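You operate a simulated robot arm through the tools that you are given. There is no shell and no other tool. Be economical: measure what you need, move in short steps, check, and stop when the job is done.

The job below is to be done with a simulated two-armed robot. You get a single attempt, and the scene is never put back.

JOB
On the steel table top, fold the shop cloth in half, so that its two long edges meet.

It is judged by the outcome, as a careful person would: the job done as asked, and still so three seconds after it is handed in. It fails if anything else is knocked over, pushed out of place, dropped, spilled or broken. Flat cloth is picked up by pressing the open fingertips on it (5 to 10 N) and closing them slowly along it; thin cloth reads only 2 to 8 mm in the jaws.

ROBOT AND FRAMES
Two 7-joint arms with four-finger grippers on one trunk, on a base that drives. Base frame: it is fixed to the floor where the robot stands at the start and does not move with it; the origin is under the middle of the robot, x ahead of it, y to its left, z up; the surface under the hand at the start is at about z = 850. Lengths are in mm, angles in rad, forces in N, time in s.
The left shoulder is at the start at [40, 181, 1154], the right one opposite. With the tool pointing down near the work surface each hand reaches from about 320 to 840 mm from the robot's upright axis, wherever it stands, measured 20 degrees to its own side. Places, roughly: steel table top [500, 0, 800]. Payload 3.67 kg a hand.
The TCP of each hand is the grasp point between the finger pads, 28 mm short of the fingertips. In the tool frame z runs along the fingers and y along their closing line. The gripper opens to 112 mm. The gripper's body begins 73 mm behind the TCP.
Orientation is told as [roll, pitch, yaw] about the base's x, y, z axes, in that order, counted from this pose: with the fingers straight down and closing along the base's y, the tool's x points along the base's -x, its y along +y and its z along -z.

CONTROLS
- The arms move only by the tool step_arm. It takes "left_rows", "right_rows" or both (then of equal length, played together; a hand with none holds still); each is a list of rows, each an object (a shift or turn left out is 0, a gripper value left out holds the last) with "translation": the shift along the base's x, y, z in units of 250 mm (1.0 is 250 mm), a list of three; "delta_rot": the turn, a rotation vector about the base's x, y, z in units of 90 degrees (1.0 is 90 degrees), a list of three; "fingers": the opening, from 0 (shut) to 1 (fully open). In form: [{"translation": [dx, dy, dz], "delta_rot": [wx, wy, wz], "fingers": fingers}, ...]. A call has 1 to 12 rows; each row is the pose to reach, as a shift and turn from the pose commanded when the call began. A call with a number of a shift or a turn outside -1 to 1 is refused whole. Each row takes 0.2 s and may step no farther than 50 mm and 0.15 rad from the row before; otherwise, or with a gripper value out of range, the whole call is refused. Where a pose cannot be reached the arm comes as near as it can. A force on the tool above 40 N (or 10 N above the force at the start of the call, whichever is more), or a blocked arm, ends the call early, and 0.2 s more pass. Each finger halts on what it meets, pressing with about 27 N; the grip force reading is that of the motor and also rises with nothing between the fingers. The clock runs only during rows and for 0.2 s after the last one: add rows that repeat a pose to give the fingers time. It gives the time, the measured TCP pose, the force on the tool (base axes), the opening and the grip force at its end, in the units of the frame above (readings bear some noise), with the torque about the TCP (base axes, N m) and any sound that the robot's microphone picked up.
- Cameras (640 x 400 px; columns grow to the right, rows downward): "scene" is now at [105.6, 12.5, 1384.5]; the picture's right is [0.01, -1.00, 0.00], its down [-0.68, -0.01, -0.73] and it looks along [0.73, 0.01, -0.68] (base axes); focal length 214 px, centre (320, 200). "left" rides on the left gripper at [60, 18, -104] in its tool frame; the picture's right is [-0.29, 0.96, 0.00], its down [-0.80, -0.24, -0.55] and it looks along [-0.53, -0.16, 0.83] (tool axes); focal length 234 px, centre (320, 200). "right" rides on the right gripper at [60, -18, -104] in its tool frame; the picture's right is [0.29, 0.96, 0.00], its down [-0.80, 0.24, -0.55] and it looks along [-0.53, 0.16, 0.83] (tool axes); focal length 234 px, centre (320, 200). There is no depth. A picture from a camera that has moved, and an enlarged one, comes with that camera's place and axes in the base frame and with its lens. The place of the scene camera against the robot may be out by one fixed shift of up to 25 mm in any direction.
- grab_frame(camera): a new picture of that camera. It takes no simulated time.
- slide_trunk(by): slides the trunk up (or, below 0, down) by that many mm; the arms and the scene camera ride with it, the base frame stays. It gives what a move gives, with no picture.
- base_move(legs): drives the robot by 1 to 6 legs, each [ahead, left, turn to the left] in mm, mm and rad, along the robot's own axes; the way and the turn of a leg run together, so that a leg with both is an arc; at most 1500 mm and 3.142 rad a leg. The arms and the cameras ride along, it lands a little off, and it stops where it bumps. It gives what a move gives.
- pan_tilt(pan, tilt): turns the head with the scene camera to pan (to the left, within 1.501 rad either way) and tilt (down, from -0.506 to 1.204), counted from straight ahead of the robot. It gives what a move gives.
- enlarge(camera, box): a new picture of the part [left, top, right, bottom] of that camera's present view, enlarged. It takes no simulated time.
- finish_job(): hands the job in; it is judged then, once.

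Work in short steps. Places have to be worked out from the pictures, the camera data and where the tool is seen: move nearer, look again, correct. Check each grasp and each placing, and mend what went wrong. You have 120 turns and 108 pictures in all, those below and enlarged ones among them. Open the grippers and draw the arms clear of the work before you hand the job in, unless the task says otherwise; then end with one line.

The tools are called by a JSON object that holds its "fn" and its "kwargs". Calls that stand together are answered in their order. step_arm: Moves the arms, as the interface text tells. Its arguments: {"type":"object","properties":{"left_rows":{"type":"array"},"right_rows":{"type":"array"}},"required":[]} The other tools are called the same way: slide_trunk (by) slides the trunk up or down; base_move (legs) drives the base; pan_tilt (pan, tilt) turns the head that bears the scene camera; grab_frame (camera) takes a picture; enlarge (camera, box) takes an enlarged picture of a part of a camera's view; finish_job () hands the job in.

At the start:

```text
t: 0.0
left_tcp_pos: [471.8, 187.1, 1039.6]
left_orientation: [0.0, 0.0, 0.002]
left_ft_force: [-0.6, -0.8, -0.1]
left_wrist_torque: [-0.01, 0.04, 0.01]
left_gripper_width: 112.0
left_grip_force: 0.0
right_tcp_pos: [448.8, -232.6, 1019.6]
right_orientation: [-0.001, 0.0, 0.002]
right_ft_force: [-0.6, -0.1, 0.0]
right_wrist_torque: [0.0, 0.02, -0.01]
right_gripper_width: 111.9
right_grip_force: 0.1
trunk travel left (down, up): [-275.0, 239.0]
robot x, y, heading: [1.5, 1.5, -0.0]
head pan, tilt: [0.016, 0.752]
```

scene: 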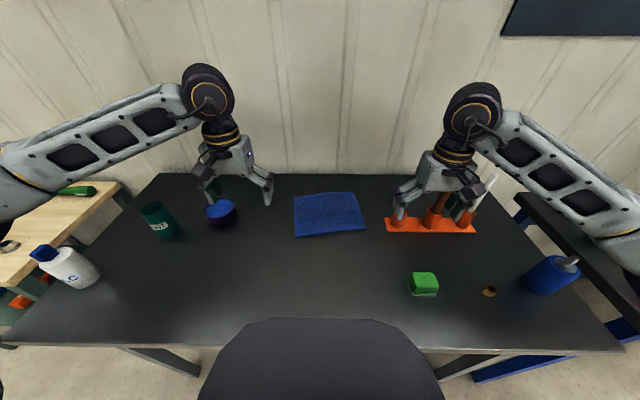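
right: 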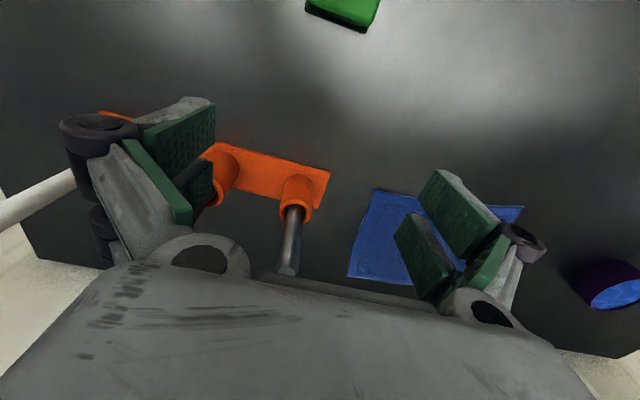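
left: 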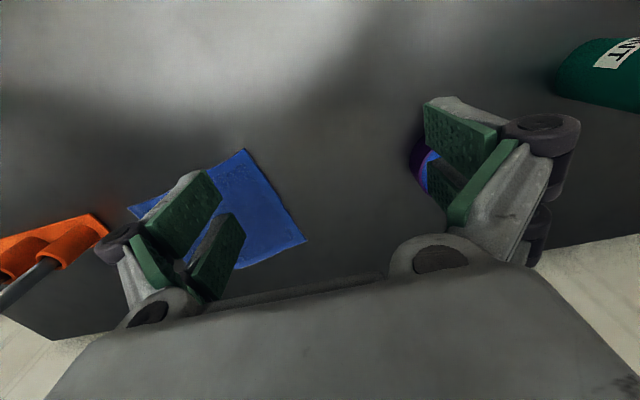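

I start with a closer look at the cloth, to locate its corners.

{"fn": "enlarge", "kwargs": {"camera": "scene", "box": [260, 165, 400, 252]}}

```text
4.57 times, centred on (330, 208) of scene
camera zoom: at [105.6, 12.5, 1384.5], right [0.01, -1.0, 0.0], down [-0.68, -0.01, -0.73], along [0.73, 0.01, -0.68], focal length 980 px, centre (274, 161)
```

zoom: 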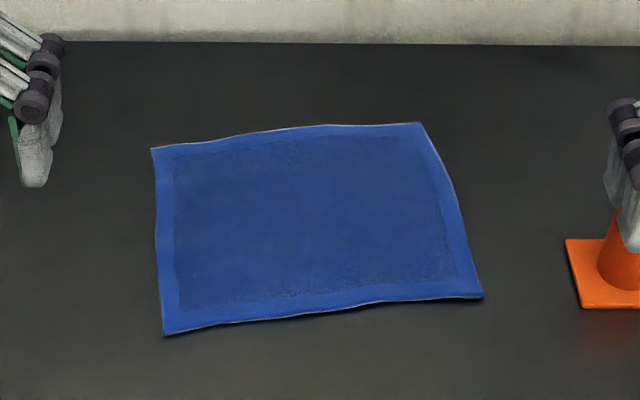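

The cloth lies with long edges near and far (about 225 mm, rotated ~9°), so I'll fold its far edge toward the robot. First I turn both hands so they close along x, cameras outward, staying high.

{"fn": "step_arm", "kwargs": {"left_rows": [{"translation": [0.03, -0.02, 0], "delta_rot": [0, 0, -0.08]}, {"translation": [0.06, -0.04, 0], "delta_rot": [0, 0, -0.16]}, {"translation": [0.1, -0.06, 0], "delta_rot": [0, 0, -0.24]}, {"translation": [0.14, -0.08, 0], "delta_rot": [0, 0, -0.32]}, {"translation": [0.18, -0.1, 0], "delta_rot": [0, 0, -0.4]}, {"translation": [0.22, -0.12, 0], "delta_rot": [0, 0, -0.48]}, {"translation": [0.26, -0.14, 0], "delta_rot": [0, 0, -0.56]}, {"translation": [0.3, -0.16, 0], "delta_rot": [0, 0, -0.64]}, {"translation": [0.34, -0.18, 0], "delta_rot": [0, 0, -0.72]}, {"translation": [0.38, -0.2, 0], "delta_rot": [0, 0, -0.8]}, {"translation": [0.42, -0.22, 0], "delta_rot": [0, 0, -0.88]}, {"translation": [0.46, -0.24, 0], "delta_rot": [0, 0, -0.9]}], "right_rows": [{"translation": [0.03, 0.02, 0.02], "delta_rot": [0, 0, 0.085]}, {"translation": [0.06, 0.05, 0.04], "delta_rot": [0, 0, 0.17]}, {"translation": [0.1, 0.08, 0.06], "delta_rot": [0, 0, 0.255]}, {"translation": [0.14, 0.11, 0.08], "delta_rot": [0, 0, 0.34]}, {"translation": [0.18, 0.14, 0.08], "delta_rot": [0, 0, 0.425]}, {"translation": [0.22, 0.17, 0.08], "delta_rot": [0, 0, 0.51]}, {"translation": [0.26, 0.2, 0.08], "delta_rot": [0, 0, 0.595]}, {"translation": [0.3, 0.23, 0.08], "delta_rot": [0, 0, 0.68]}, {"translation": [0.34, 0.27, 0.08], "delta_rot": [0, 0, 0.765]}, {"translation": [0.38, 0.31, 0.08], "delta_rot": [0, 0, 0.85]}, {"translation": [0.42, 0.35, 0.08], "delta_rot": [0, 0, 0.935]}, {"translation": [0.46, 0.39, 0.08], "delta_rot": [0, 0, 1.0]}]}}

{"fn": "grab_frame", "kwargs": {"camera": "scene"}}

{"fn": "grab_frame", "kwargs": {"camera": "left"}}

{"fn": "grab_frame", "kwargs": {"camera": "right"}}

```text
t: 2.6
left_tcp_pos: [498.4, 130.2, 973.4]
left_orientation: [0.179, 0.012, -1.093]
left_ft_force: [-0.7, 1.8, -3.1]
left_wrist_torque: [-0.1, -0.1, -0.02]
left_gripper_width: 111.8
left_grip_force: 0.0
left hand out of reach, approached as far as the arm can: row 8, 9, 10, 11, 12
right_tcp_pos: [454.4, -85.7, 988.2]
right_orientation: [-0.133, -0.093, 1.234]
right_ft_force: [-0.1, 0.9, 0.4]
right_wrist_torque: [-0.05, -0.07, -0.02]
right_gripper_width: 111.8
right_grip_force: 0.1
right hand out of reach, approached as far as the arm can: row 7, 8, 9, 10, 11, 12
trunk travel left (down, up): [-275.0, 239.0]
robot x, y, heading: [-3.7, -0.7, 0.004]
head pan, tilt: [0.016, 0.752]
```

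```text
103 pictures are left
camera scene: at [105.2, 14.9, 1384.6], right [0.02, -1.0, 0.0], down [-0.68, -0.01, -0.73], along [0.73, 0.01, -0.68], focal length 214 px, centre (320, 200)
```

scene: 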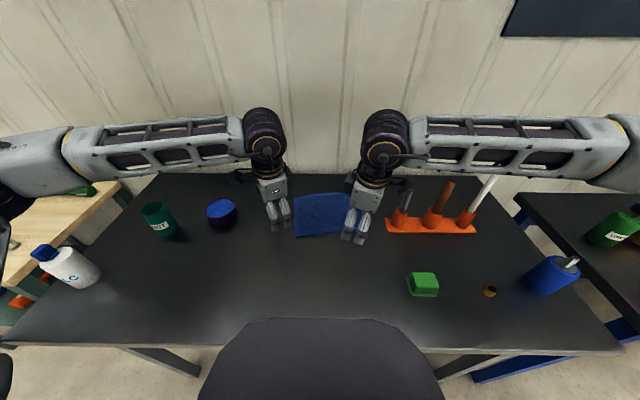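

```text
102 pictures are left
camera left: at [471.6, 183.5, 1079.8], right [0.97, 0.18, 0.17], down [0.07, -0.87, 0.49], along [0.23, -0.47, -0.85], focal length 234 px, centre (320, 200)
```

left: 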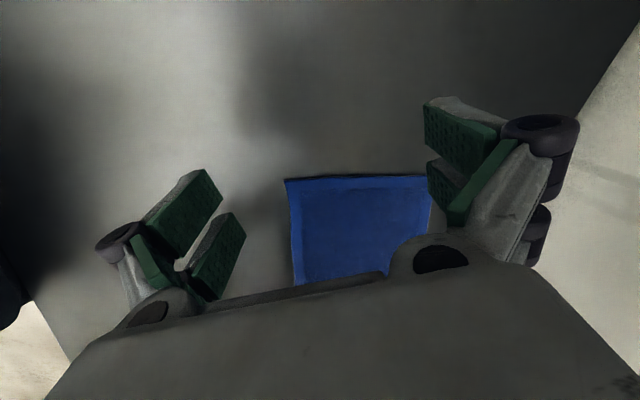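

```text
101 pictures are left
camera right: at [434.9, -151.5, 1087.7], right [-0.99, 0.05, -0.15], down [-0.05, 0.81, 0.59], along [0.16, 0.59, -0.79], focal length 234 px, centre (320, 200)
```

right: 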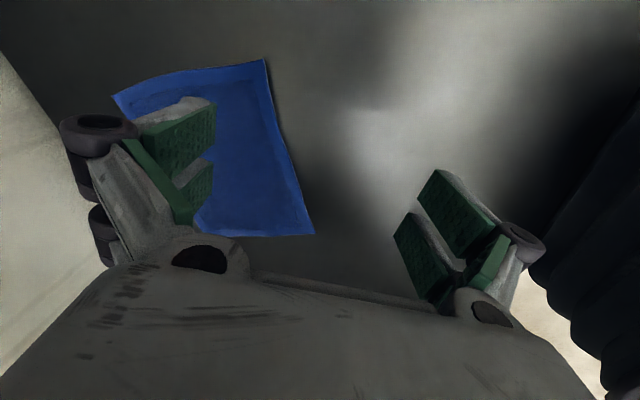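

Those yaw directions hit the arms' limits. I undo the turn and try the opposite yaw, cameras inward, while keeping the hands well apart.

{"fn": "step_arm", "kwargs": {"left_rows": [{"translation": [0, 0.04, 0.05], "delta_rot": [0, 0, 0.09]}, {"translation": [0, 0.08, 0.1], "delta_rot": [0, 0, 0.18]}, {"translation": [0, 0.12, 0.1], "delta_rot": [0, 0, 0.27]}, {"translation": [0, 0.16, 0.1], "delta_rot": [0, 0, 0.36]}, {"translation": [0, 0.2, 0.1], "delta_rot": [0, 0, 0.45]}, {"translation": [0, 0.2, 0.1], "delta_rot": [0, 0, 0.54]}, {"translation": [0, 0.2, 0.1], "delta_rot": [0, 0, 0.63]}, {"translation": [0, 0.2, 0.1], "delta_rot": [0, 0, 0.72]}, {"translation": [0, 0.2, 0.1], "delta_rot": [0, 0, 0.81]}, {"translation": [0, 0.2, 0.1], "delta_rot": [0, 0, 0.9]}], "right_rows": [{"translation": [0, -0.04, 0.05], "delta_rot": [0, 0, -0.09]}, {"translation": [0, -0.08, 0.1], "delta_rot": [0, 0, -0.18]}, {"translation": [0, -0.12, 0.1], "delta_rot": [0, 0, -0.27]}, {"translation": [0, -0.16, 0.1], "delta_rot": [0, 0, -0.36]}, {"translation": [0, -0.2, 0.1], "delta_rot": [0, 0, -0.45]}, {"translation": [0, -0.2, 0.1], "delta_rot": [0, 0, -0.54]}, {"translation": [0, -0.2, 0.1], "delta_rot": [0, 0, -0.63]}, {"translation": [0, -0.2, 0.1], "delta_rot": [0, 0, -0.72]}, {"translation": [0, -0.2, 0.1], "delta_rot": [0, 0, -0.81]}, {"translation": [0, -0.2, 0.1], "delta_rot": [0, 0, -0.9]}]}}

```text
t: 4.8
left_tcp_pos: [498.8, 178.6, 996.3]
left_orientation: [0.181, 0.018, 0.322]
left_ft_force: [0.1, 0.2, 0.1]
left_wrist_torque: [0.02, -0.04, -0.04]
left_gripper_width: 112.2
left_grip_force: 0.0
right_tcp_pos: [454.3, -142.9, 1013.0]
right_orientation: [-0.131, -0.095, -0.184]
right_ft_force: [0.4, -0.8, 0.4]
right_wrist_torque: [0.02, -0.01, 0.01]
right_gripper_width: 111.8
right_grip_force: 0.0
trunk travel left (down, up): [-275.0, 239.0]
robot x, y, heading: [2.0, -0.7, 0.002]
head pan, tilt: [0.016, 0.752]
```

Next I level both tools.

{"fn": "step_arm", "kwargs": {"left_rows": [{"translation": [0, 0, 0.05], "delta_rot": [-0.053, -0.024, 0]}, {"translation": [0, 0, 0.1], "delta_rot": [-0.106, -0.047, 0]}], "right_rows": [{"translation": [0, 0, 0.05], "delta_rot": [0.047, 0.022, 0]}, {"translation": [0, 0, 0.05], "delta_rot": [0.093, 0.044, 0]}]}}

{"fn": "step_arm", "kwargs": {"left_rows": [{"translation": [0.02, 0, 0], "delta_rot": [0, 0, 0.09]}, {"translation": [0.04, 0, 0], "delta_rot": [0, 0, 0.18]}, {"translation": [0.06, 0, 0], "delta_rot": [0, 0, 0.27]}, {"translation": [0.08, 0, 0], "delta_rot": [0, 0, 0.36]}, {"translation": [0.1, 0, 0], "delta_rot": [0, 0, 0.45]}, {"translation": [0.12, 0, 0], "delta_rot": [0, 0, 0.54]}, {"translation": [0.14, 0, 0], "delta_rot": [0, 0, 0.63]}, {"translation": [0.16, 0, 0], "delta_rot": [0, 0, 0.72]}, {"translation": [0.18, 0, 0], "delta_rot": [0, 0, 0.81]}, {"translation": [0.2, 0, 0], "delta_rot": [0, 0, 0.89]}], "right_rows": [{"translation": [0.02, 0, 0], "delta_rot": [0, 0, -0.08]}, {"translation": [0.04, 0, 0], "delta_rot": [0, 0, -0.16]}, {"translation": [0.06, 0, 0], "delta_rot": [0, 0, -0.24]}, {"translation": [0.1, 0, 0], "delta_rot": [0, 0, -0.32]}, {"translation": [0.14, 0, 0], "delta_rot": [0, 0, -0.4]}, {"translation": [0.18, 0, 0], "delta_rot": [0, 0, -0.48]}, {"translation": [0.22, 0, 0], "delta_rot": [0, 0, -0.56]}, {"translation": [0.26, 0, 0], "delta_rot": [0, 0, -0.64]}, {"translation": [0.32, 0, 0], "delta_rot": [0, 0, -0.72]}, {"translation": [0.38, 0, 0], "delta_rot": [0, 0, -0.785]}]}}

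{"fn": "grab_frame", "kwargs": {"camera": "scene"}}

{"fn": "grab_frame", "kwargs": {"camera": "left"}}

{"fn": "grab_frame", "kwargs": {"camera": "right"}}

```text
t: 5.4
left_tcp_pos: [498.0, 177.6, 1019.7]
left_orientation: [-0.001, -0.001, 0.319]
left_ft_force: [-0.6, 0.0, 0.2]
left_wrist_torque: [0.02, 0.02, -0.02]
left_gripper_width: 111.9
left_grip_force: 0.0
right_tcp_pos: [454.3, -144.8, 1024.4]
right_orientation: [0.003, 0.004, -0.187]
right_ft_force: [-0.1, 0.8, 0.4]
right_wrist_torque: [0.0, -0.01, -0.02]
right_gripper_width: 111.7
right_grip_force: 0.1
trunk travel left (down, up): [-275.0, 239.0]
robot x, y, heading: [0.3, -2.0, 0.002]
head pan, tilt: [0.016, 0.752]
```

```text
t: 7.6
left_tcp_pos: [549.1, 178.7, 1021.4]
left_orientation: [-0.002, 0.0, 1.718]
left_ft_force: [-0.2, -0.2, 0.6]
left_wrist_torque: [0.0, 0.01, -0.01]
left_gripper_width: 111.9
left_grip_force: 0.2
right_tcp_pos: [549.4, -142.9, 1025.5]
right_orientation: [0.0, 0.0, -1.422]
right_ft_force: [0.0, -0.1, -0.2]
right_wrist_torque: [0.01, -0.01, -0.02]
right_gripper_width: 111.9
right_grip_force: 0.0
trunk travel left (down, up): [-275.0, 239.0]
robot x, y, heading: [-2.9, 2.0, 0.004]
head pan, tilt: [0.016, 0.752]
```

```text
100 pictures are left
camera scene: at [106.2, 12.7, 1384.4], right [0.01, -1.0, 0.0], down [-0.68, -0.01, -0.73], along [0.73, 0.01, -0.68], focal length 214 px, centre (320, 200)
```

scene: 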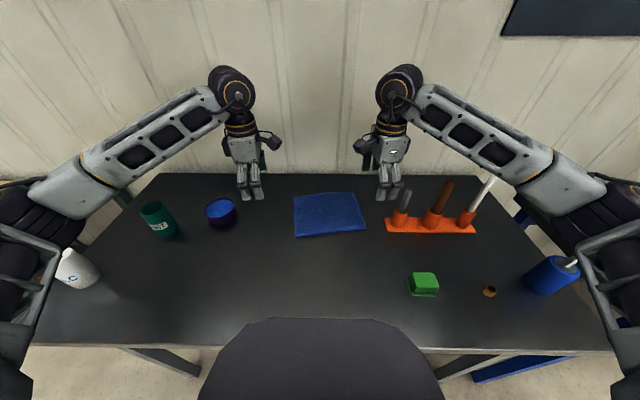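

```text
99 pictures are left
camera left: at [540.8, 117.9, 1125.4], right [-0.99, 0.14, 0.0], down [0.12, 0.82, 0.55], along [0.08, 0.55, -0.83], focal length 234 px, centre (320, 200)
```

left: 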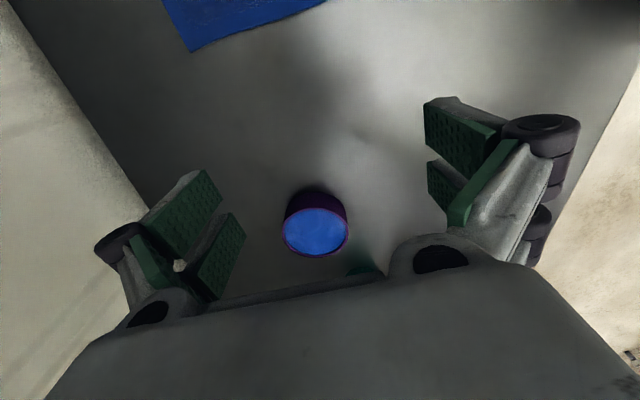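

```text
98 pictures are left
camera right: at [522.2, -85.6, 1129.3], right [0.9, 0.43, 0.0], down [0.36, -0.75, 0.55], along [0.24, -0.5, -0.83], focal length 234 px, centre (320, 200)
```

right: 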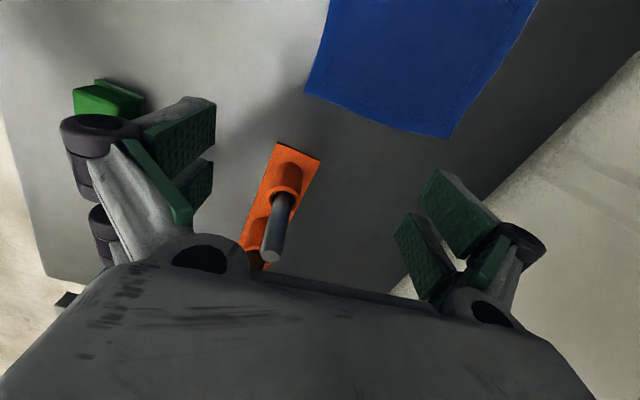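

This yaw works. Before committing, I test whether both hands can also pitch 45° (fingers pointing forward), as needed for laying the edge down.

{"fn": "step_arm", "kwargs": {"left_rows": [{"delta_rot": [0, -0.09, 0]}, {"translation": [0, 0, -0.04], "delta_rot": [0, -0.18, 0]}, {"translation": [-0.05, 0, -0.08], "delta_rot": [0, -0.27, 0]}, {"translation": [-0.1, 0, -0.12], "delta_rot": [0, -0.36, 0]}, {"translation": [-0.12, 0, -0.16], "delta_rot": [0, -0.45, 0]}, {"translation": [-0.12, 0, -0.2], "delta_rot": [0, -0.5, 0]}], "right_rows": [{"delta_rot": [0, -0.09, 0]}, {"translation": [0, 0, -0.04], "delta_rot": [0, -0.18, 0]}, {"translation": [-0.05, 0, -0.08], "delta_rot": [0, -0.27, 0]}, {"translation": [-0.1, 0, -0.12], "delta_rot": [0, -0.36, 0]}, {"translation": [-0.12, 0, -0.16], "delta_rot": [0, -0.45, 0]}, {"translation": [-0.12, 0, -0.2], "delta_rot": [0, -0.5, 0]}]}}

{"fn": "grab_frame", "kwargs": {"camera": "scene"}}

```text
t: 9.0
left_tcp_pos: [517.5, 178.2, 970.5]
left_orientation: [-0.783, 0.104, 1.673]
left_ft_force: [-0.8, 0.4, 0.0]
left_wrist_torque: [-0.01, -0.01, 0.0]
left_gripper_width: 112.0
left_grip_force: 0.1
right_tcp_pos: [517.7, -141.8, 975.4]
right_orientation: [0.785, -0.107, -1.464]
right_ft_force: [-0.6, 0.0, -0.3]
right_wrist_torque: [0.03, 0.03, 0.0]
right_gripper_width: 112.0
right_grip_force: 0.0
trunk travel left (down, up): [-275.0, 239.0]
robot x, y, heading: [-2.1, -2.8, -0.005]
head pan, tilt: [0.016, 0.752]
```

```text
97 pictures are left
camera scene: at [105.4, 12.6, 1384.5], right [0.01, -1.0, 0.0], down [-0.68, -0.01, -0.73], along [0.73, 0.01, -0.68], focal length 214 px, centre (320, 200)
```

scene: 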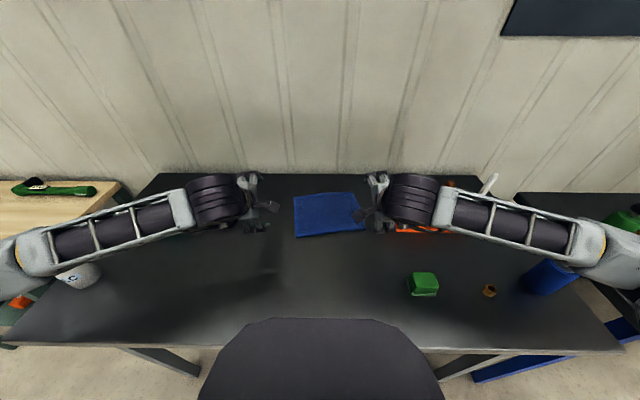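

Tilt is reachable. Now I return upright with a slight outward lean (for camera clearance), narrow the fingers, and hover by the far corners to measure them.

{"fn": "step_arm", "kwargs": {"left_rows": [{"translation": [0.06, 0, 0.04], "delta_rot": [0, 0.08, 0], "fingers": 0.35}, {"translation": [0.12, 0, 0.08], "delta_rot": [0, 0.16, 0]}, {"translation": [0.18, -0.05, 0.1], "delta_rot": [0, 0.24, 0]}, {"translation": [0.25, -0.1, 0.1], "delta_rot": [0, 0.32, 0]}, {"translation": [0.32, -0.15, 0.1], "delta_rot": [0, 0.4, 0]}, {"translation": [0.39, -0.2, 0.1], "delta_rot": [0, 0.48, 0]}, {"translation": [0.46, -0.25, 0.05], "delta_rot": [0, 0.5, 0]}, {"translation": [0.53, -0.25, 0.0], "delta_rot": [0, 0.5, 0]}], "right_rows": [{"translation": [0.06, 0, 0.04], "delta_rot": [0, 0.08, 0], "fingers": 0.35}, {"translation": [0.14, 0, 0.08], "delta_rot": [0, 0.16, 0]}, {"translation": [0.22, 0.02, 0.1], "delta_rot": [0, 0.24, 0]}, {"translation": [0.3, 0.04, 0.1], "delta_rot": [0, 0.32, 0]}, {"translation": [0.38, 0.06, 0.1], "delta_rot": [0, 0.4, 0]}, {"translation": [0.47, 0.1, 0.1], "delta_rot": [0, 0.48, 0]}, {"translation": [0.57, 0.13, 0.05], "delta_rot": [0, 0.5, 0]}, {"translation": [0.67, 0.13, 0.0], "delta_rot": [0, 0.5, 0]}]}}

{"fn": "step_arm", "kwargs": {"left_rows": [{"translation": [0, 0, -0.04], "delta_rot": [-0.05, 0, 0]}, {"translation": [0, 0, -0.08], "delta_rot": [-0.095, 0, 0]}], "right_rows": [{"translation": [0, 0, -0.04], "delta_rot": [0.05, 0, 0]}, {"translation": [0, 0, -0.08], "delta_rot": [0.095, 0, 0]}]}}

{"fn": "grab_frame", "kwargs": {"camera": "left"}}

{"fn": "grab_frame", "kwargs": {"camera": "right"}}

{"fn": "enlarge", "kwargs": {"camera": "scene", "box": [240, 110, 420, 250]}}

```text
t: 10.8
left_tcp_pos: [651.8, 117.3, 970.8]
left_orientation: [0.0, -0.001, 1.717]
left_ft_force: [1.0, -0.4, -0.3]
left_wrist_torque: [-0.03, 0.0, 0.01]
left_gripper_width: 39.2
left_grip_force: 0.1
right_tcp_pos: [685.9, -111.9, 974.1]
right_orientation: [-0.002, 0.001, -1.42]
right_ft_force: [0.8, 1.2, -0.2]
right_wrist_torque: [-0.04, 0.03, 0.0]
right_gripper_width: 39.2
right_grip_force: 0.1
trunk travel left (down, up): [-275.0, 239.0]
robot x, y, heading: [-3.8, -1.2, 0.0]
head pan, tilt: [0.016, 0.752]
```

```text
t: 11.4
left_tcp_pos: [651.4, 116.3, 950.3]
left_orientation: [0.022, 0.149, 1.719]
left_ft_force: [-0.5, -0.4, 0.1]
left_wrist_torque: [-0.05, 0.01, -0.03]
left_gripper_width: 39.0
left_grip_force: 0.1
right_tcp_pos: [686.2, -112.0, 954.0]
right_orientation: [0.025, 0.15, -1.417]
right_ft_force: [0.0, 0.0, 0.0]
right_wrist_torque: [0.0, 0.0, 0.0]
right_gripper_width: 39.2
right_grip_force: 0.0
trunk travel left (down, up): [-275.0, 239.0]
robot x, y, heading: [2.1, -4.4, -0.001]
head pan, tilt: [0.016, 0.752]
```

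```text
96 pictures are left
camera left: at [642.0, 71.8, 1062.7], right [-0.99, 0.14, -0.02], down [0.12, 0.9, 0.43], along [0.08, 0.42, -0.9], focal length 234 px, centre (320, 200)
```

left: 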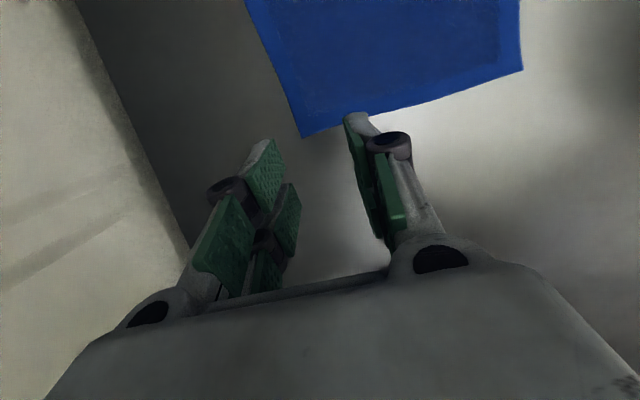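

```text
95 pictures are left
camera right: at [658.9, -70.7, 1065.4], right [0.9, 0.42, 0.07], down [0.36, -0.83, 0.43], along [0.24, -0.37, -0.9], focal length 234 px, centre (320, 200)
```

right: 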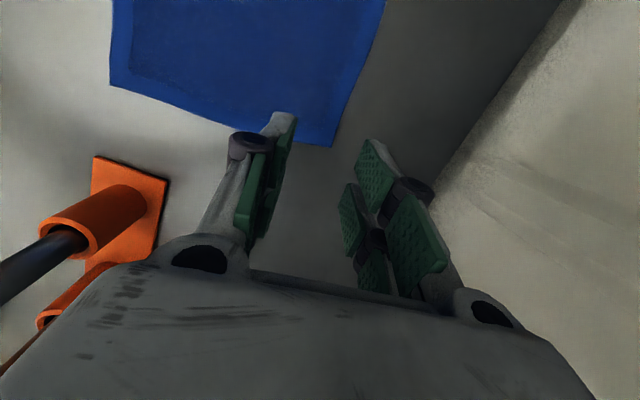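

```text
2.86 times, centred on (330, 180) of scene
camera zoom: at [106.0, 12.6, 1384.4], right [0.01, -1.0, 0.0], down [-0.68, -0.01, -0.73], along [0.73, 0.01, -0.68], focal length 613 px, centre (291, 257)
```

zoom: 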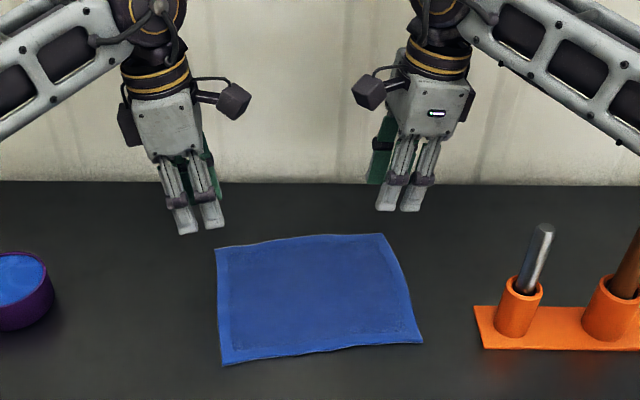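

Both wrist views agree: A≈(669,107), B≈(702,-106), C≈(522,-133), D≈(487,79) with the table at about z 850. I go down to ~15 mm above the cloth at both far corners with a smaller opening.

{"fn": "step_arm", "kwargs": {"left_rows": [{"translation": [0.001, -0.04, -0.08], "delta_rot": [0.025, 0, 0], "fingers": 0.232}, {"translation": [0.002, -0.083, -0.16], "delta_rot": [0.05, 0, 0]}, {"translation": [0.0024, -0.083, -0.229], "delta_rot": [0.05, 0, 0]}, {"translation": [0.0024, -0.083, -0.229], "delta_rot": [0.05, 0, 0]}], "right_rows": [{"translation": [-0.008, 0.023, -0.08], "delta_rot": [-0.025, 0, 0], "fingers": 0.232}, {"translation": [-0.017, 0.046, -0.16], "delta_rot": [-0.05, 0, 0]}, {"translation": [-0.017, 0.046, -0.244], "delta_rot": [-0.05, 0, 0]}, {"translation": [-0.017, 0.046, -0.244], "delta_rot": [-0.05, 0, 0]}]}}

{"fn": "grab_frame", "kwargs": {"camera": "left"}}

{"fn": "grab_frame", "kwargs": {"camera": "right"}}

{"fn": "enlarge", "kwargs": {"camera": "scene", "box": [270, 150, 390, 225]}}

```text
t: 12.4
left_tcp_pos: [649.3, 94.9, 894.3]
left_orientation: [0.009, 0.068, 1.718]
left_ft_force: [0.8, 0.4, -0.5]
left_wrist_torque: [0.01, -0.01, -0.01]
left_gripper_width: 26.1
left_grip_force: 0.0
right_tcp_pos: [681.3, -98.7, 893.5]
right_orientation: [0.013, 0.068, -1.418]
right_ft_force: [-0.7, -0.2, 0.4]
right_wrist_torque: [0.01, 0.0, -0.03]
right_gripper_width: 25.7
right_grip_force: 0.0
trunk travel left (down, up): [-275.0, 239.0]
robot x, y, heading: [0.3, -0.8, -0.003]
head pan, tilt: [0.016, 0.752]
```

```text
93 pictures are left
camera left: at [641.7, 41.1, 1002.7], right [-0.99, 0.15, -0.01], down [0.12, 0.86, 0.5], along [0.08, 0.49, -0.87], focal length 234 px, centre (320, 200)
```

left: 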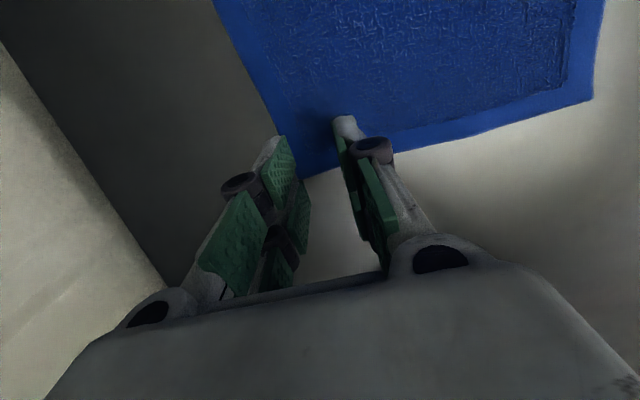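

```text
92 pictures are left
camera right: at [654.0, -49.9, 1000.8], right [0.9, 0.43, 0.03], down [0.36, -0.79, 0.5], along [0.24, -0.44, -0.87], focal length 234 px, centre (320, 200)
```

right: 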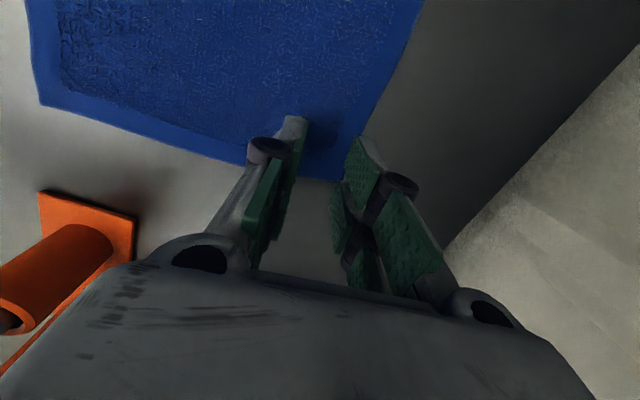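

```text
5.33 times, centred on (330, 188) of scene
camera zoom: at [105.6, 12.5, 1384.5], right [0.01, -1.0, 0.0], down [-0.68, -0.01, -0.73], along [0.73, 0.01, -0.68], focal length 1144 px, centre (267, 267)
```

zoom: 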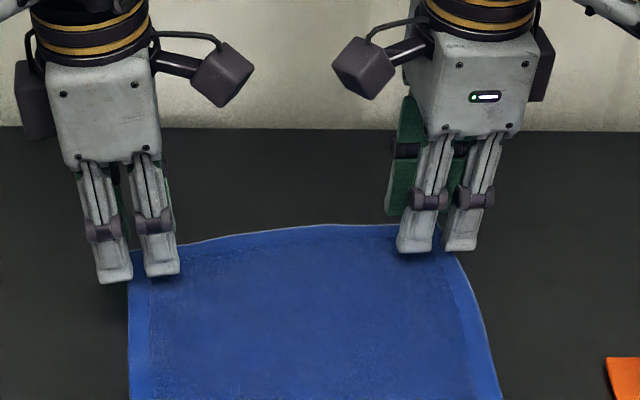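

The fingers look wider than stated (two prongs each), so I shift both hands a little inward and lower to just above contact.

{"fn": "step_arm", "kwargs": {"left_rows": [{"translation": [0, -0.048, 0]}, {"translation": [0, -0.048, -0.03]}, {"translation": [0, -0.048, -0.053]}, {"translation": [0, -0.048, -0.053]}], "right_rows": [{"translation": [-0.016, 0.032, 0]}, {"translation": [-0.016, 0.032, -0.03]}, {"translation": [-0.016, 0.032, -0.05]}, {"translation": [-0.016, 0.032, -0.05]}]}}

{"fn": "enlarge", "kwargs": {"camera": "scene", "box": [270, 150, 390, 225]}}

```text
t: 13.4
left_tcp_pos: [650.7, 83.3, 882.2]
left_orientation: [0.008, 0.071, 1.718]
left_ft_force: [0.8, -0.1, 1.8]
left_wrist_torque: [0.02, -0.01, 0.02]
left_gripper_width: 25.9
left_grip_force: 0.1
right_tcp_pos: [677.4, -90.4, 882.4]
right_orientation: [0.013, 0.071, -1.419]
right_ft_force: [-0.5, -1.2, 8.3]
right_wrist_torque: [-0.22, 0.06, 0.0]
right_gripper_width: 25.6
right_grip_force: 0.0
trunk travel left (down, up): [-275.0, 239.0]
robot x, y, heading: [0.4, 0.6, -0.0]
head pan, tilt: [0.016, 0.752]
```

```text
5.33 times, centred on (330, 188) of scene
camera zoom: at [105.0, 12.6, 1384.6], right [0.01, -1.0, 0.0], down [-0.68, -0.01, -0.73], along [0.73, 0.01, -0.68], focal length 1144 px, centre (267, 267)
```

zoom: 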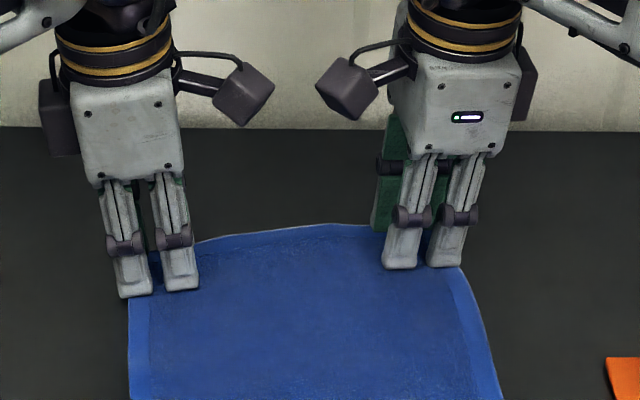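

Right is touching with 8 N; the left barely. I lower the left 2 mm and read the force.

{"fn": "step_arm", "kwargs": {"left_rows": [{"translation": [0, 0, -0.004]}, {"translation": [0, 0, -0.008]}, {"translation": [0, 0, -0.008]}]}}

```text
t: 14.2
left_tcp_pos: [651.0, 82.4, 880.7]
left_orientation: [0.006, 0.068, 1.717]
left_ft_force: [-1.0, -1.5, 9.3]
left_wrist_torque: [0.04, 0.01, -0.01]
left_gripper_width: 26.2
left_grip_force: 0.1
right_tcp_pos: [676.5, -91.9, 881.7]
right_orientation: [0.013, 0.07, -1.418]
right_ft_force: [0.7, 0.2, 7.7]
right_wrist_torque: [-0.12, 0.03, 0.05]
right_gripper_width: 26.2
right_grip_force: 0.1
trunk travel left (down, up): [-275.0, 239.0]
robot x, y, heading: [0.3, -2.9, -0.003]
head pan, tilt: [0.016, 0.752]
```

Both press at 8–9 N. Now I close slowly along the cloth.

{"fn": "step_arm", "kwargs": {"left_rows": [{"fingers": 0.21}, {"fingers": 0.19}, {"fingers": 0.17}, {"fingers": 0.15}, {"fingers": 0.13}, {"fingers": 0.11}, {"fingers": 0.09}, {"fingers": 0.07}, {"fingers": 0.05}, {"fingers": 0.03}, {"fingers": 0.0}, {"fingers": 0.0}], "right_rows": [{"fingers": 0.21}, {"fingers": 0.19}, {"fingers": 0.17}, {"fingers": 0.15}, {"fingers": 0.13}, {"fingers": 0.11}, {"fingers": 0.09}, {"fingers": 0.07}, {"fingers": 0.05}, {"fingers": 0.03}, {"fingers": 0.0}, {"fingers": 0.0}]}}

{"fn": "enlarge", "kwargs": {"camera": "scene", "box": [270, 150, 390, 225]}}

```text
t: 16.8
left_tcp_pos: [651.8, 82.8, 879.1]
left_orientation: [0.009, 0.069, 1.718]
left_ft_force: [-0.3, -1.1, 5.8]
left_wrist_torque: [0.06, 0.01, 0.04]
left_gripper_width: 3.9
left_grip_force: 27.2
right_tcp_pos: [676.4, -92.1, 881.4]
right_orientation: [0.012, 0.071, -1.42]
right_ft_force: [-0.5, 0.8, 3.0]
right_wrist_torque: [0.02, 0.04, 0.02]
right_gripper_width: 4.2
right_grip_force: 26.7
trunk travel left (down, up): [-275.0, 239.0]
robot x, y, heading: [0.7, -0.2, -0.001]
head pan, tilt: [0.016, 0.752]
```

```text
5.33 times, centred on (330, 188) of scene
camera zoom: at [104.7, 12.5, 1384.5], right [0.01, -1.0, 0.0], down [-0.68, -0.01, -0.73], along [0.73, 0.01, -0.68], focal length 1144 px, centre (267, 267)
```

zoom: 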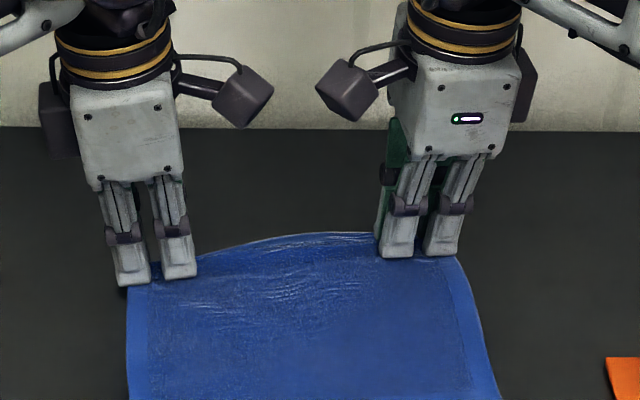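

Both jaws read about 4 mm, so cloth is pinched. I lift 45 mm, drifting slightly toward the robot, and check.

{"fn": "step_arm", "kwargs": {"left_rows": [{"translation": [0, 0, 0.04]}, {"translation": [-0.02, 0, 0.08]}, {"translation": [-0.05, 0, 0.12]}, {"translation": [-0.08, 0, 0.18]}], "right_rows": [{"translation": [0, 0, 0.04]}, {"translation": [-0.02, 0, 0.08]}, {"translation": [-0.05, 0, 0.12]}, {"translation": [-0.08, 0, 0.18]}]}}

{"fn": "enlarge", "kwargs": {"camera": "scene", "box": [270, 140, 390, 240]}}

{"fn": "grab_frame", "kwargs": {"camera": "left"}}

{"fn": "grab_frame", "kwargs": {"camera": "right"}}

```text
t: 17.8
left_tcp_pos: [631.0, 83.7, 926.4]
left_orientation: [0.009, 0.069, 1.716]
left_ft_force: [0.3, -0.5, 1.0]
left_wrist_torque: [-0.01, -0.02, 0.0]
left_gripper_width: 3.9
left_grip_force: 27.0
right_tcp_pos: [656.8, -91.8, 926.1]
right_orientation: [0.011, 0.07, -1.419]
right_ft_force: [-0.1, 0.6, 0.9]
right_wrist_torque: [0.01, -0.01, 0.04]
right_gripper_width: 4.2
right_grip_force: 27.6
trunk travel left (down, up): [-275.0, 239.0]
robot x, y, heading: [-2.3, -0.7, 0.001]
head pan, tilt: [0.016, 0.752]
```

```text
4.00 times, centred on (330, 190) of scene
camera zoom: at [104.6, 12.6, 1384.6], right [0.01, -1.0, 0.0], down [-0.68, -0.01, -0.73], along [0.73, 0.01, -0.68], focal length 858 px, centre (280, 240)
```

zoom: 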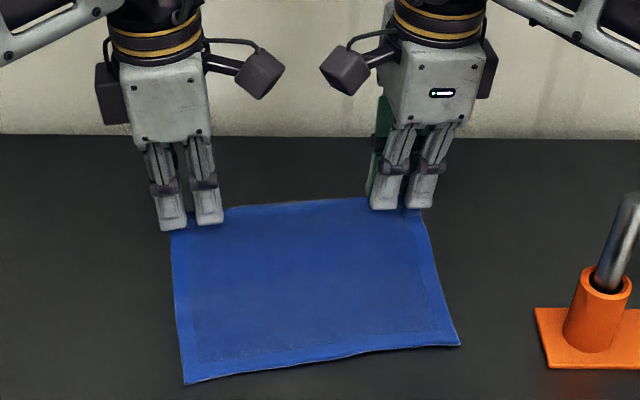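

```text
87 pictures are left
camera left: at [622.3, 30.4, 1034.4], right [-0.99, 0.14, -0.01], down [0.12, 0.86, 0.49], along [0.08, 0.49, -0.87], focal length 234 px, centre (320, 200)
```

left: 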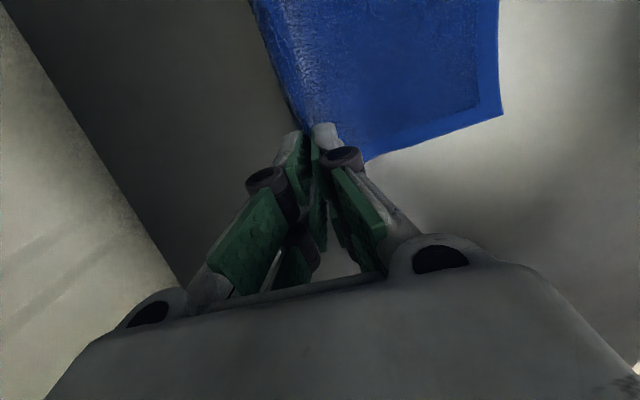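

```text
86 pictures are left
camera right: at [629.4, -41.4, 1034.1], right [0.9, 0.43, 0.03], down [0.36, -0.79, 0.5], along [0.24, -0.44, -0.87], focal length 234 px, centre (320, 200)
```

right: 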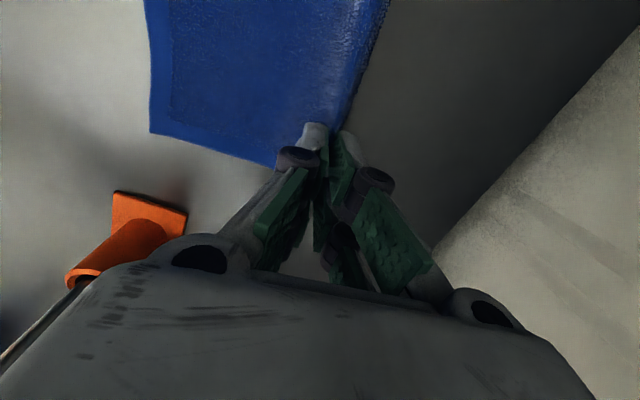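

Clean edge grasp on both sides. Near edge is now D≈(493,81), C≈(537,-134). I carry the edge over in an arc with progressive pitch, stopping short above the near edge to check.

{"fn": "step_arm", "kwargs": {"left_rows": [{"translation": [-0.039, -0.008, 0.034], "delta_rot": [0.011, -0.054, 0]}, {"translation": [-0.079, -0.015, 0.068], "delta_rot": [0.022, -0.108, 0]}, {"translation": [-0.118, -0.023, 0.102], "delta_rot": [0.033, -0.163, 0]}, {"translation": [-0.179, -0.035, 0.1], "delta_rot": [0.044, -0.218, 0]}, {"translation": [-0.24, -0.048, 0.09], "delta_rot": [0.056, -0.272, 0]}, {"translation": [-0.301, -0.06, 0.078], "delta_rot": [0.067, -0.327, 0]}, {"translation": [-0.348, -0.07, 0.05], "delta_rot": [0.078, -0.381, 0]}, {"translation": [-0.395, -0.08, 0.02], "delta_rot": [0.089, -0.436, 0.012]}, {"translation": [-0.442, -0.089, -0.018], "delta_rot": [0.1, -0.49, 0.025]}], "right_rows": [{"translation": [-0.026, -0.01, 0.035], "delta_rot": [0.011, -0.054, 0]}, {"translation": [-0.053, -0.02, 0.07], "delta_rot": [0.022, -0.108, 0]}, {"translation": [-0.079, -0.03, 0.104], "delta_rot": [0.033, -0.163, 0]}, {"translation": [-0.14, -0.043, 0.1], "delta_rot": [0.044, -0.218, 0]}, {"translation": [-0.202, -0.056, 0.092], "delta_rot": [0.056, -0.272, 0]}, {"translation": [-0.263, -0.068, 0.08], "delta_rot": [0.067, -0.327, 0]}, {"translation": [-0.31, -0.078, 0.05], "delta_rot": [0.078, -0.381, 0]}, {"translation": [-0.356, -0.088, 0.02], "delta_rot": [0.089, -0.436, 0.012]}, {"translation": [-0.403, -0.097, -0.016], "delta_rot": [0.1, -0.49, 0.025]}]}}

{"fn": "enlarge", "kwargs": {"camera": "scene", "box": [250, 150, 410, 250]}}

{"fn": "grab_frame", "kwargs": {"camera": "left"}}

{"fn": "grab_frame", "kwargs": {"camera": "right"}}

```text
t: 19.8
left_tcp_pos: [520.6, 61.8, 921.2]
left_orientation: [-0.78, 0.026, 1.72]
left_ft_force: [1.1, -4.9, 0.4]
left_wrist_torque: [-0.06, 0.05, -0.08]
left_gripper_width: 3.3
left_grip_force: 27.2
right_tcp_pos: [555.7, -115.7, 922.9]
right_orientation: [0.802, 0.07, -1.316]
right_ft_force: [-1.9, 4.6, -0.7]
right_wrist_torque: [0.1, 0.05, 0.11]
right_gripper_width: 4.0
right_grip_force: 27.0
trunk travel left (down, up): [-275.0, 239.0]
robot x, y, heading: [-0.4, 1.3, -0.003]
head pan, tilt: [0.016, 0.752]
```

```text
4.00 times, centred on (330, 200) of scene
camera zoom: at [104.9, 11.9, 1384.5], right [0.02, -1.0, 0.0], down [-0.68, -0.01, -0.73], along [0.73, 0.01, -0.68], focal length 858 px, centre (280, 200)
```

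zoom: 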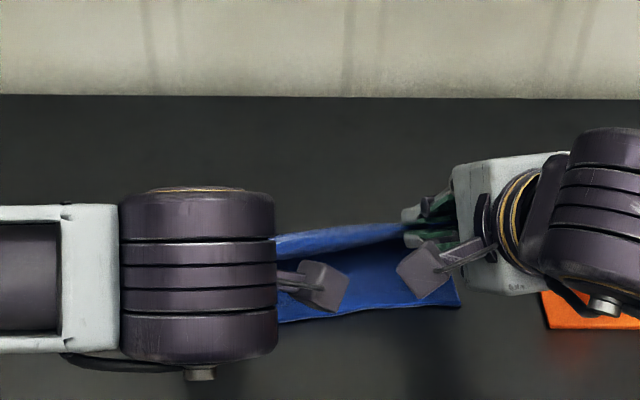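

```text
84 pictures are left
camera left: at [445.2, -8.1, 982.9], right [-0.71, 0.17, -0.68], down [-0.34, 0.77, 0.54], along [0.61, 0.62, -0.49], focal length 234 px, centre (320, 200)
```

left: 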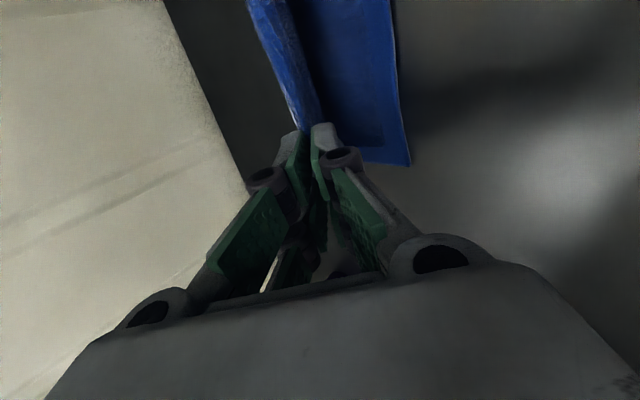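

```text
83 pictures are left
camera right: at [457.5, -82.8, 986.9], right [0.59, 0.4, 0.71], down [-0.02, -0.87, 0.5], along [0.81, -0.3, -0.5], focal length 234 px, centre (320, 200)
```

right: 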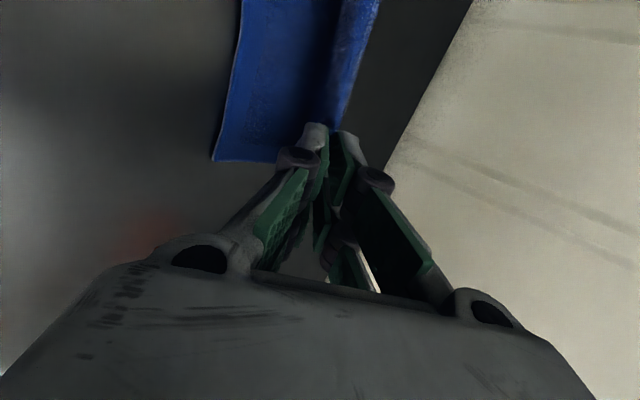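

Near edge is now D≈(507,83), C≈(539,-133); the top edge is held over it. I lower so the jaws end about 20 mm inside the near edge, relaxing the slight sideways tension.

{"fn": "step_arm", "kwargs": {"left_rows": [{"translation": [-0.01, -0.006, -0.04]}, {"translation": [-0.02, -0.008, -0.08]}, {"translation": [-0.03, -0.01, -0.12]}, {"translation": [-0.038, -0.012, -0.145]}, {"translation": [-0.038, -0.012, -0.145]}], "right_rows": [{"translation": [-0.02, 0.0, -0.04]}, {"translation": [-0.04, -0.002, -0.08]}, {"translation": [-0.06, -0.004, -0.12]}, {"translation": [-0.076, -0.004, -0.15]}, {"translation": [-0.076, -0.004, -0.15]}]}}

{"fn": "grab_frame", "kwargs": {"camera": "left"}}

{"fn": "grab_frame", "kwargs": {"camera": "right"}}

```text
t: 21.0
left_tcp_pos: [510.1, 58.4, 883.3]
left_orientation: [-0.776, 0.024, 1.723]
left_ft_force: [0.0, -1.0, 0.9]
left_wrist_torque: [-0.02, 0.07, -0.02]
left_gripper_width: 3.6
left_grip_force: 27.3
right_tcp_pos: [538.0, -115.1, 884.4]
right_orientation: [0.798, 0.069, -1.32]
right_ft_force: [-1.1, 0.5, 0.0]
right_wrist_torque: [0.02, 0.02, 0.0]
right_gripper_width: 3.9
right_grip_force: 27.1
trunk travel left (down, up): [-275.0, 239.0]
robot x, y, heading: [-4.2, -1.8, 0.004]
head pan, tilt: [0.016, 0.752]
```

```text
82 pictures are left
camera left: at [435.3, -10.8, 946.0], right [-0.72, 0.17, -0.68], down [-0.34, 0.77, 0.54], along [0.61, 0.62, -0.49], focal length 234 px, centre (320, 200)
```

left: 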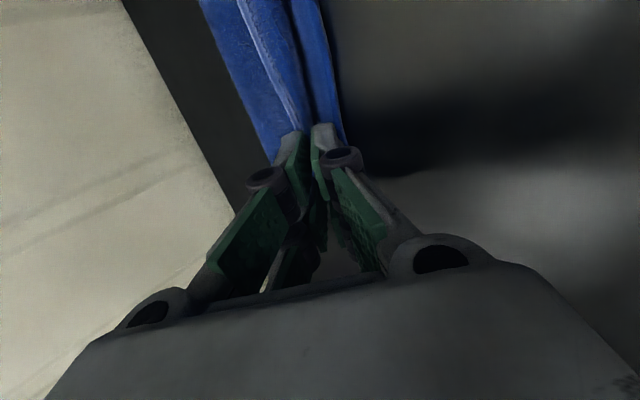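

```text
81 pictures are left
camera right: at [439.8, -82.5, 948.6], right [0.59, 0.4, 0.7], down [-0.02, -0.87, 0.5], along [0.81, -0.31, -0.5], focal length 234 px, centre (320, 200)
```

right: 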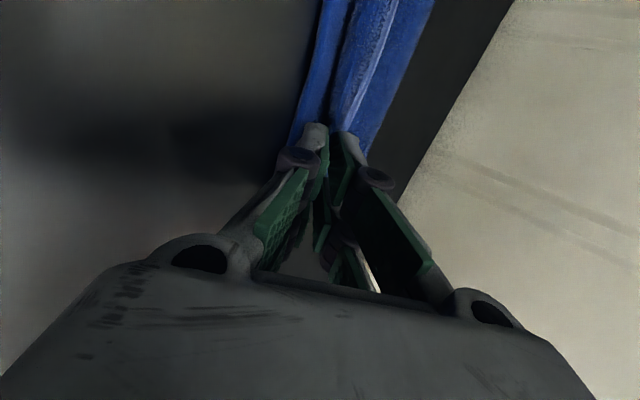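

The top edge strip sits between the jaws just inside the near edge. I open the fingers slightly, then draw back along the finger direction.

{"fn": "step_arm", "kwargs": {"left_rows": [{"translation": [0, 0, -0.004], "fingers": 0.06}, {"translation": [0, 0, -0.004], "fingers": 0.12}, {"translation": [0, 0, 0], "fingers": 0.16}, {"translation": [-0.06, -0.007, 0.06]}, {"translation": [-0.14, -0.015, 0.14]}, {"translation": [-0.24, -0.03, 0.26]}], "right_rows": [{"translation": [0, 0, -0.004], "fingers": 0.06}, {"translation": [0, 0, -0.004], "fingers": 0.12}, {"translation": [0, 0, 0], "fingers": 0.16}, {"translation": [-0.06, -0.02, 0.06]}, {"translation": [-0.14, -0.04, 0.14]}, {"translation": [-0.24, -0.07, 0.26]}]}}

{"fn": "grab_frame", "kwargs": {"camera": "left"}}

{"fn": "grab_frame", "kwargs": {"camera": "right"}}

{"fn": "enlarge", "kwargs": {"camera": "scene", "box": [250, 150, 410, 250]}}

```text
t: 22.4
left_tcp_pos: [447.2, 50.1, 949.5]
left_orientation: [-0.777, 0.024, 1.719]
left_ft_force: [0.6, 0.2, 0.2]
left_wrist_torque: [-0.01, 0.03, 0.0]
left_gripper_width: 17.7
left_grip_force: 0.0
right_tcp_pos: [476.3, -135.3, 950.0]
right_orientation: [0.8, 0.07, -1.319]
right_ft_force: [-1.2, 0.8, 0.1]
right_wrist_torque: [-0.03, -0.02, 0.0]
right_gripper_width: 17.9
right_grip_force: 0.1
trunk travel left (down, up): [-275.0, 239.0]
robot x, y, heading: [-2.9, -0.4, 0.0]
head pan, tilt: [0.016, 0.752]
```

```text
80 pictures are left
camera left: at [371.7, -19.4, 1012.2], right [-0.71, 0.17, -0.68], down [-0.34, 0.77, 0.54], along [0.61, 0.62, -0.49], focal length 234 px, centre (320, 200)
```

left: 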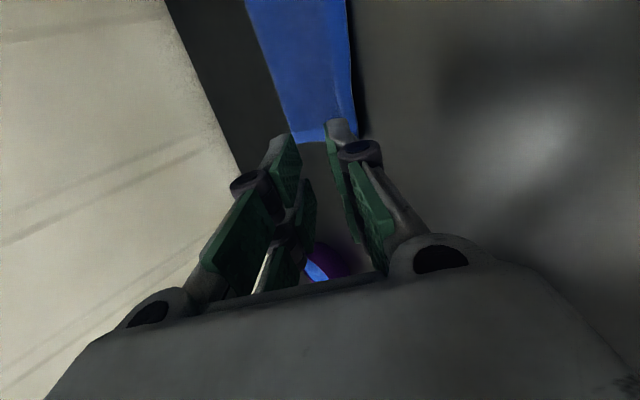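

```text
79 pictures are left
camera right: at [377.8, -102.4, 1013.4], right [0.59, 0.4, 0.71], down [-0.02, -0.87, 0.5], along [0.81, -0.3, -0.5], focal length 234 px, centre (320, 200)
```

right: 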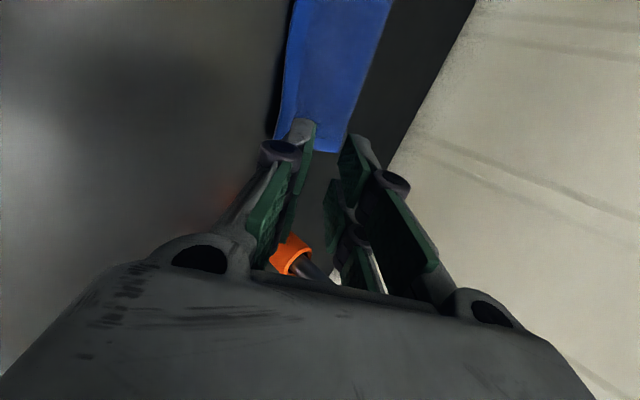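

```text
4.00 times, centred on (330, 200) of scene
camera zoom: at [103.9, 11.9, 1384.6], right [0.02, -1.0, 0.0], down [-0.68, -0.01, -0.73], along [0.73, 0.01, -0.68], focal length 858 px, centre (280, 200)
```

zoom: 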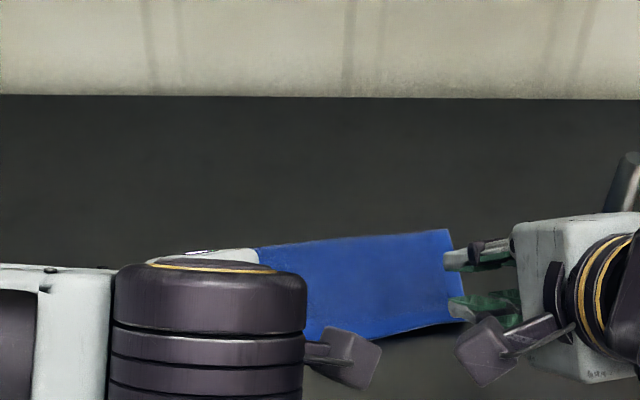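

The cloth fell open and looks folded flat. I raise and spread the arms to get an unobstructed view.

{"fn": "step_arm", "kwargs": {"left_rows": [{"translation": [0, 0.03, 0.1]}, {"translation": [0, 0.1, 0.2], "delta_rot": [0, 0.08, 0]}, {"translation": [0, 0.2, 0.3], "delta_rot": [0, 0.16, 0]}, {"translation": [0, 0.35, 0.4], "delta_rot": [0, 0.24, 0]}, {"translation": [0, 0.5, 0.45], "delta_rot": [0, 0.32, 0]}, {"translation": [0, 0.65, 0.45], "delta_rot": [0, 0.4, 0]}, {"translation": [0, 0.75, 0.45], "delta_rot": [0, 0.48, 0]}], "right_rows": [{"translation": [0, -0.03, 0.1]}, {"translation": [0, -0.1, 0.2], "delta_rot": [0, 0.08, 0]}, {"translation": [0, -0.2, 0.3], "delta_rot": [0, 0.16, 0]}, {"translation": [-0.05, -0.35, 0.4], "delta_rot": [0, 0.24, 0]}, {"translation": [-0.1, -0.45, 0.45], "delta_rot": [0, 0.32, 0]}, {"translation": [-0.1, -0.52, 0.45], "delta_rot": [0, 0.4, 0]}, {"translation": [-0.1, -0.6, 0.45], "delta_rot": [0, 0.48, 0]}]}}

{"fn": "enlarge", "kwargs": {"camera": "scene", "box": [260, 165, 400, 252]}}

{"fn": "grab_frame", "kwargs": {"camera": "scene"}}

```text
t: 24.0
left_tcp_pos: [449.6, 240.1, 1061.0]
left_orientation: [-0.028, -0.084, 1.697]
left_ft_force: [0.1, 0.3, -0.5]
left_wrist_torque: [-0.01, 0.01, 0.02]
left_gripper_width: 18.0
left_grip_force: 0.1
right_tcp_pos: [454.2, -284.1, 1063.1]
right_orientation: [0.047, 0.224, -1.434]
right_ft_force: [-0.7, 0.5, -0.4]
right_wrist_torque: [-0.01, 0.01, -0.02]
right_gripper_width: 17.9
right_grip_force: 0.0
right hand out of reach, approached as far as the arm can: row 1
trunk travel left (down, up): [-275.0, 239.0]
robot x, y, heading: [1.3, -1.7, 0.004]
head pan, tilt: [0.016, 0.752]
```

```text
4.57 times, centred on (330, 208) of scene
camera zoom: at [106.0, 12.4, 1384.4], right [0.01, -1.0, 0.0], down [-0.68, -0.01, -0.73], along [0.73, 0.01, -0.68], focal length 980 px, centre (274, 161)
```

zoom: 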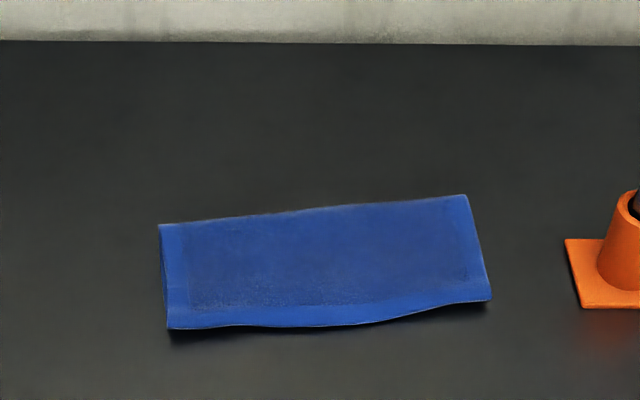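

```text
76 pictures are left
camera scene: at [106.0, 12.4, 1384.4], right [0.01, -1.0, 0.0], down [-0.68, -0.01, -0.73], along [0.73, 0.01, -0.68], focal length 214 px, centre (320, 200)
```

scene: 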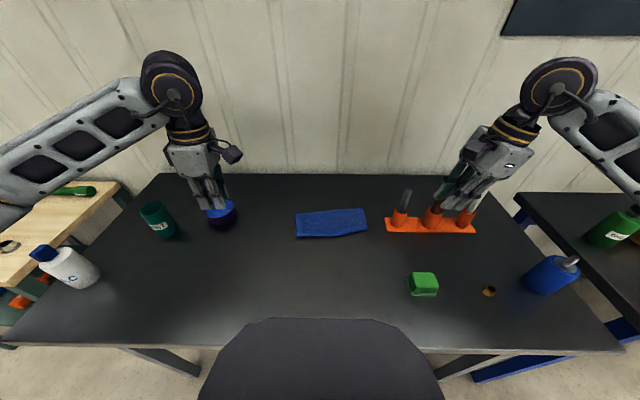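

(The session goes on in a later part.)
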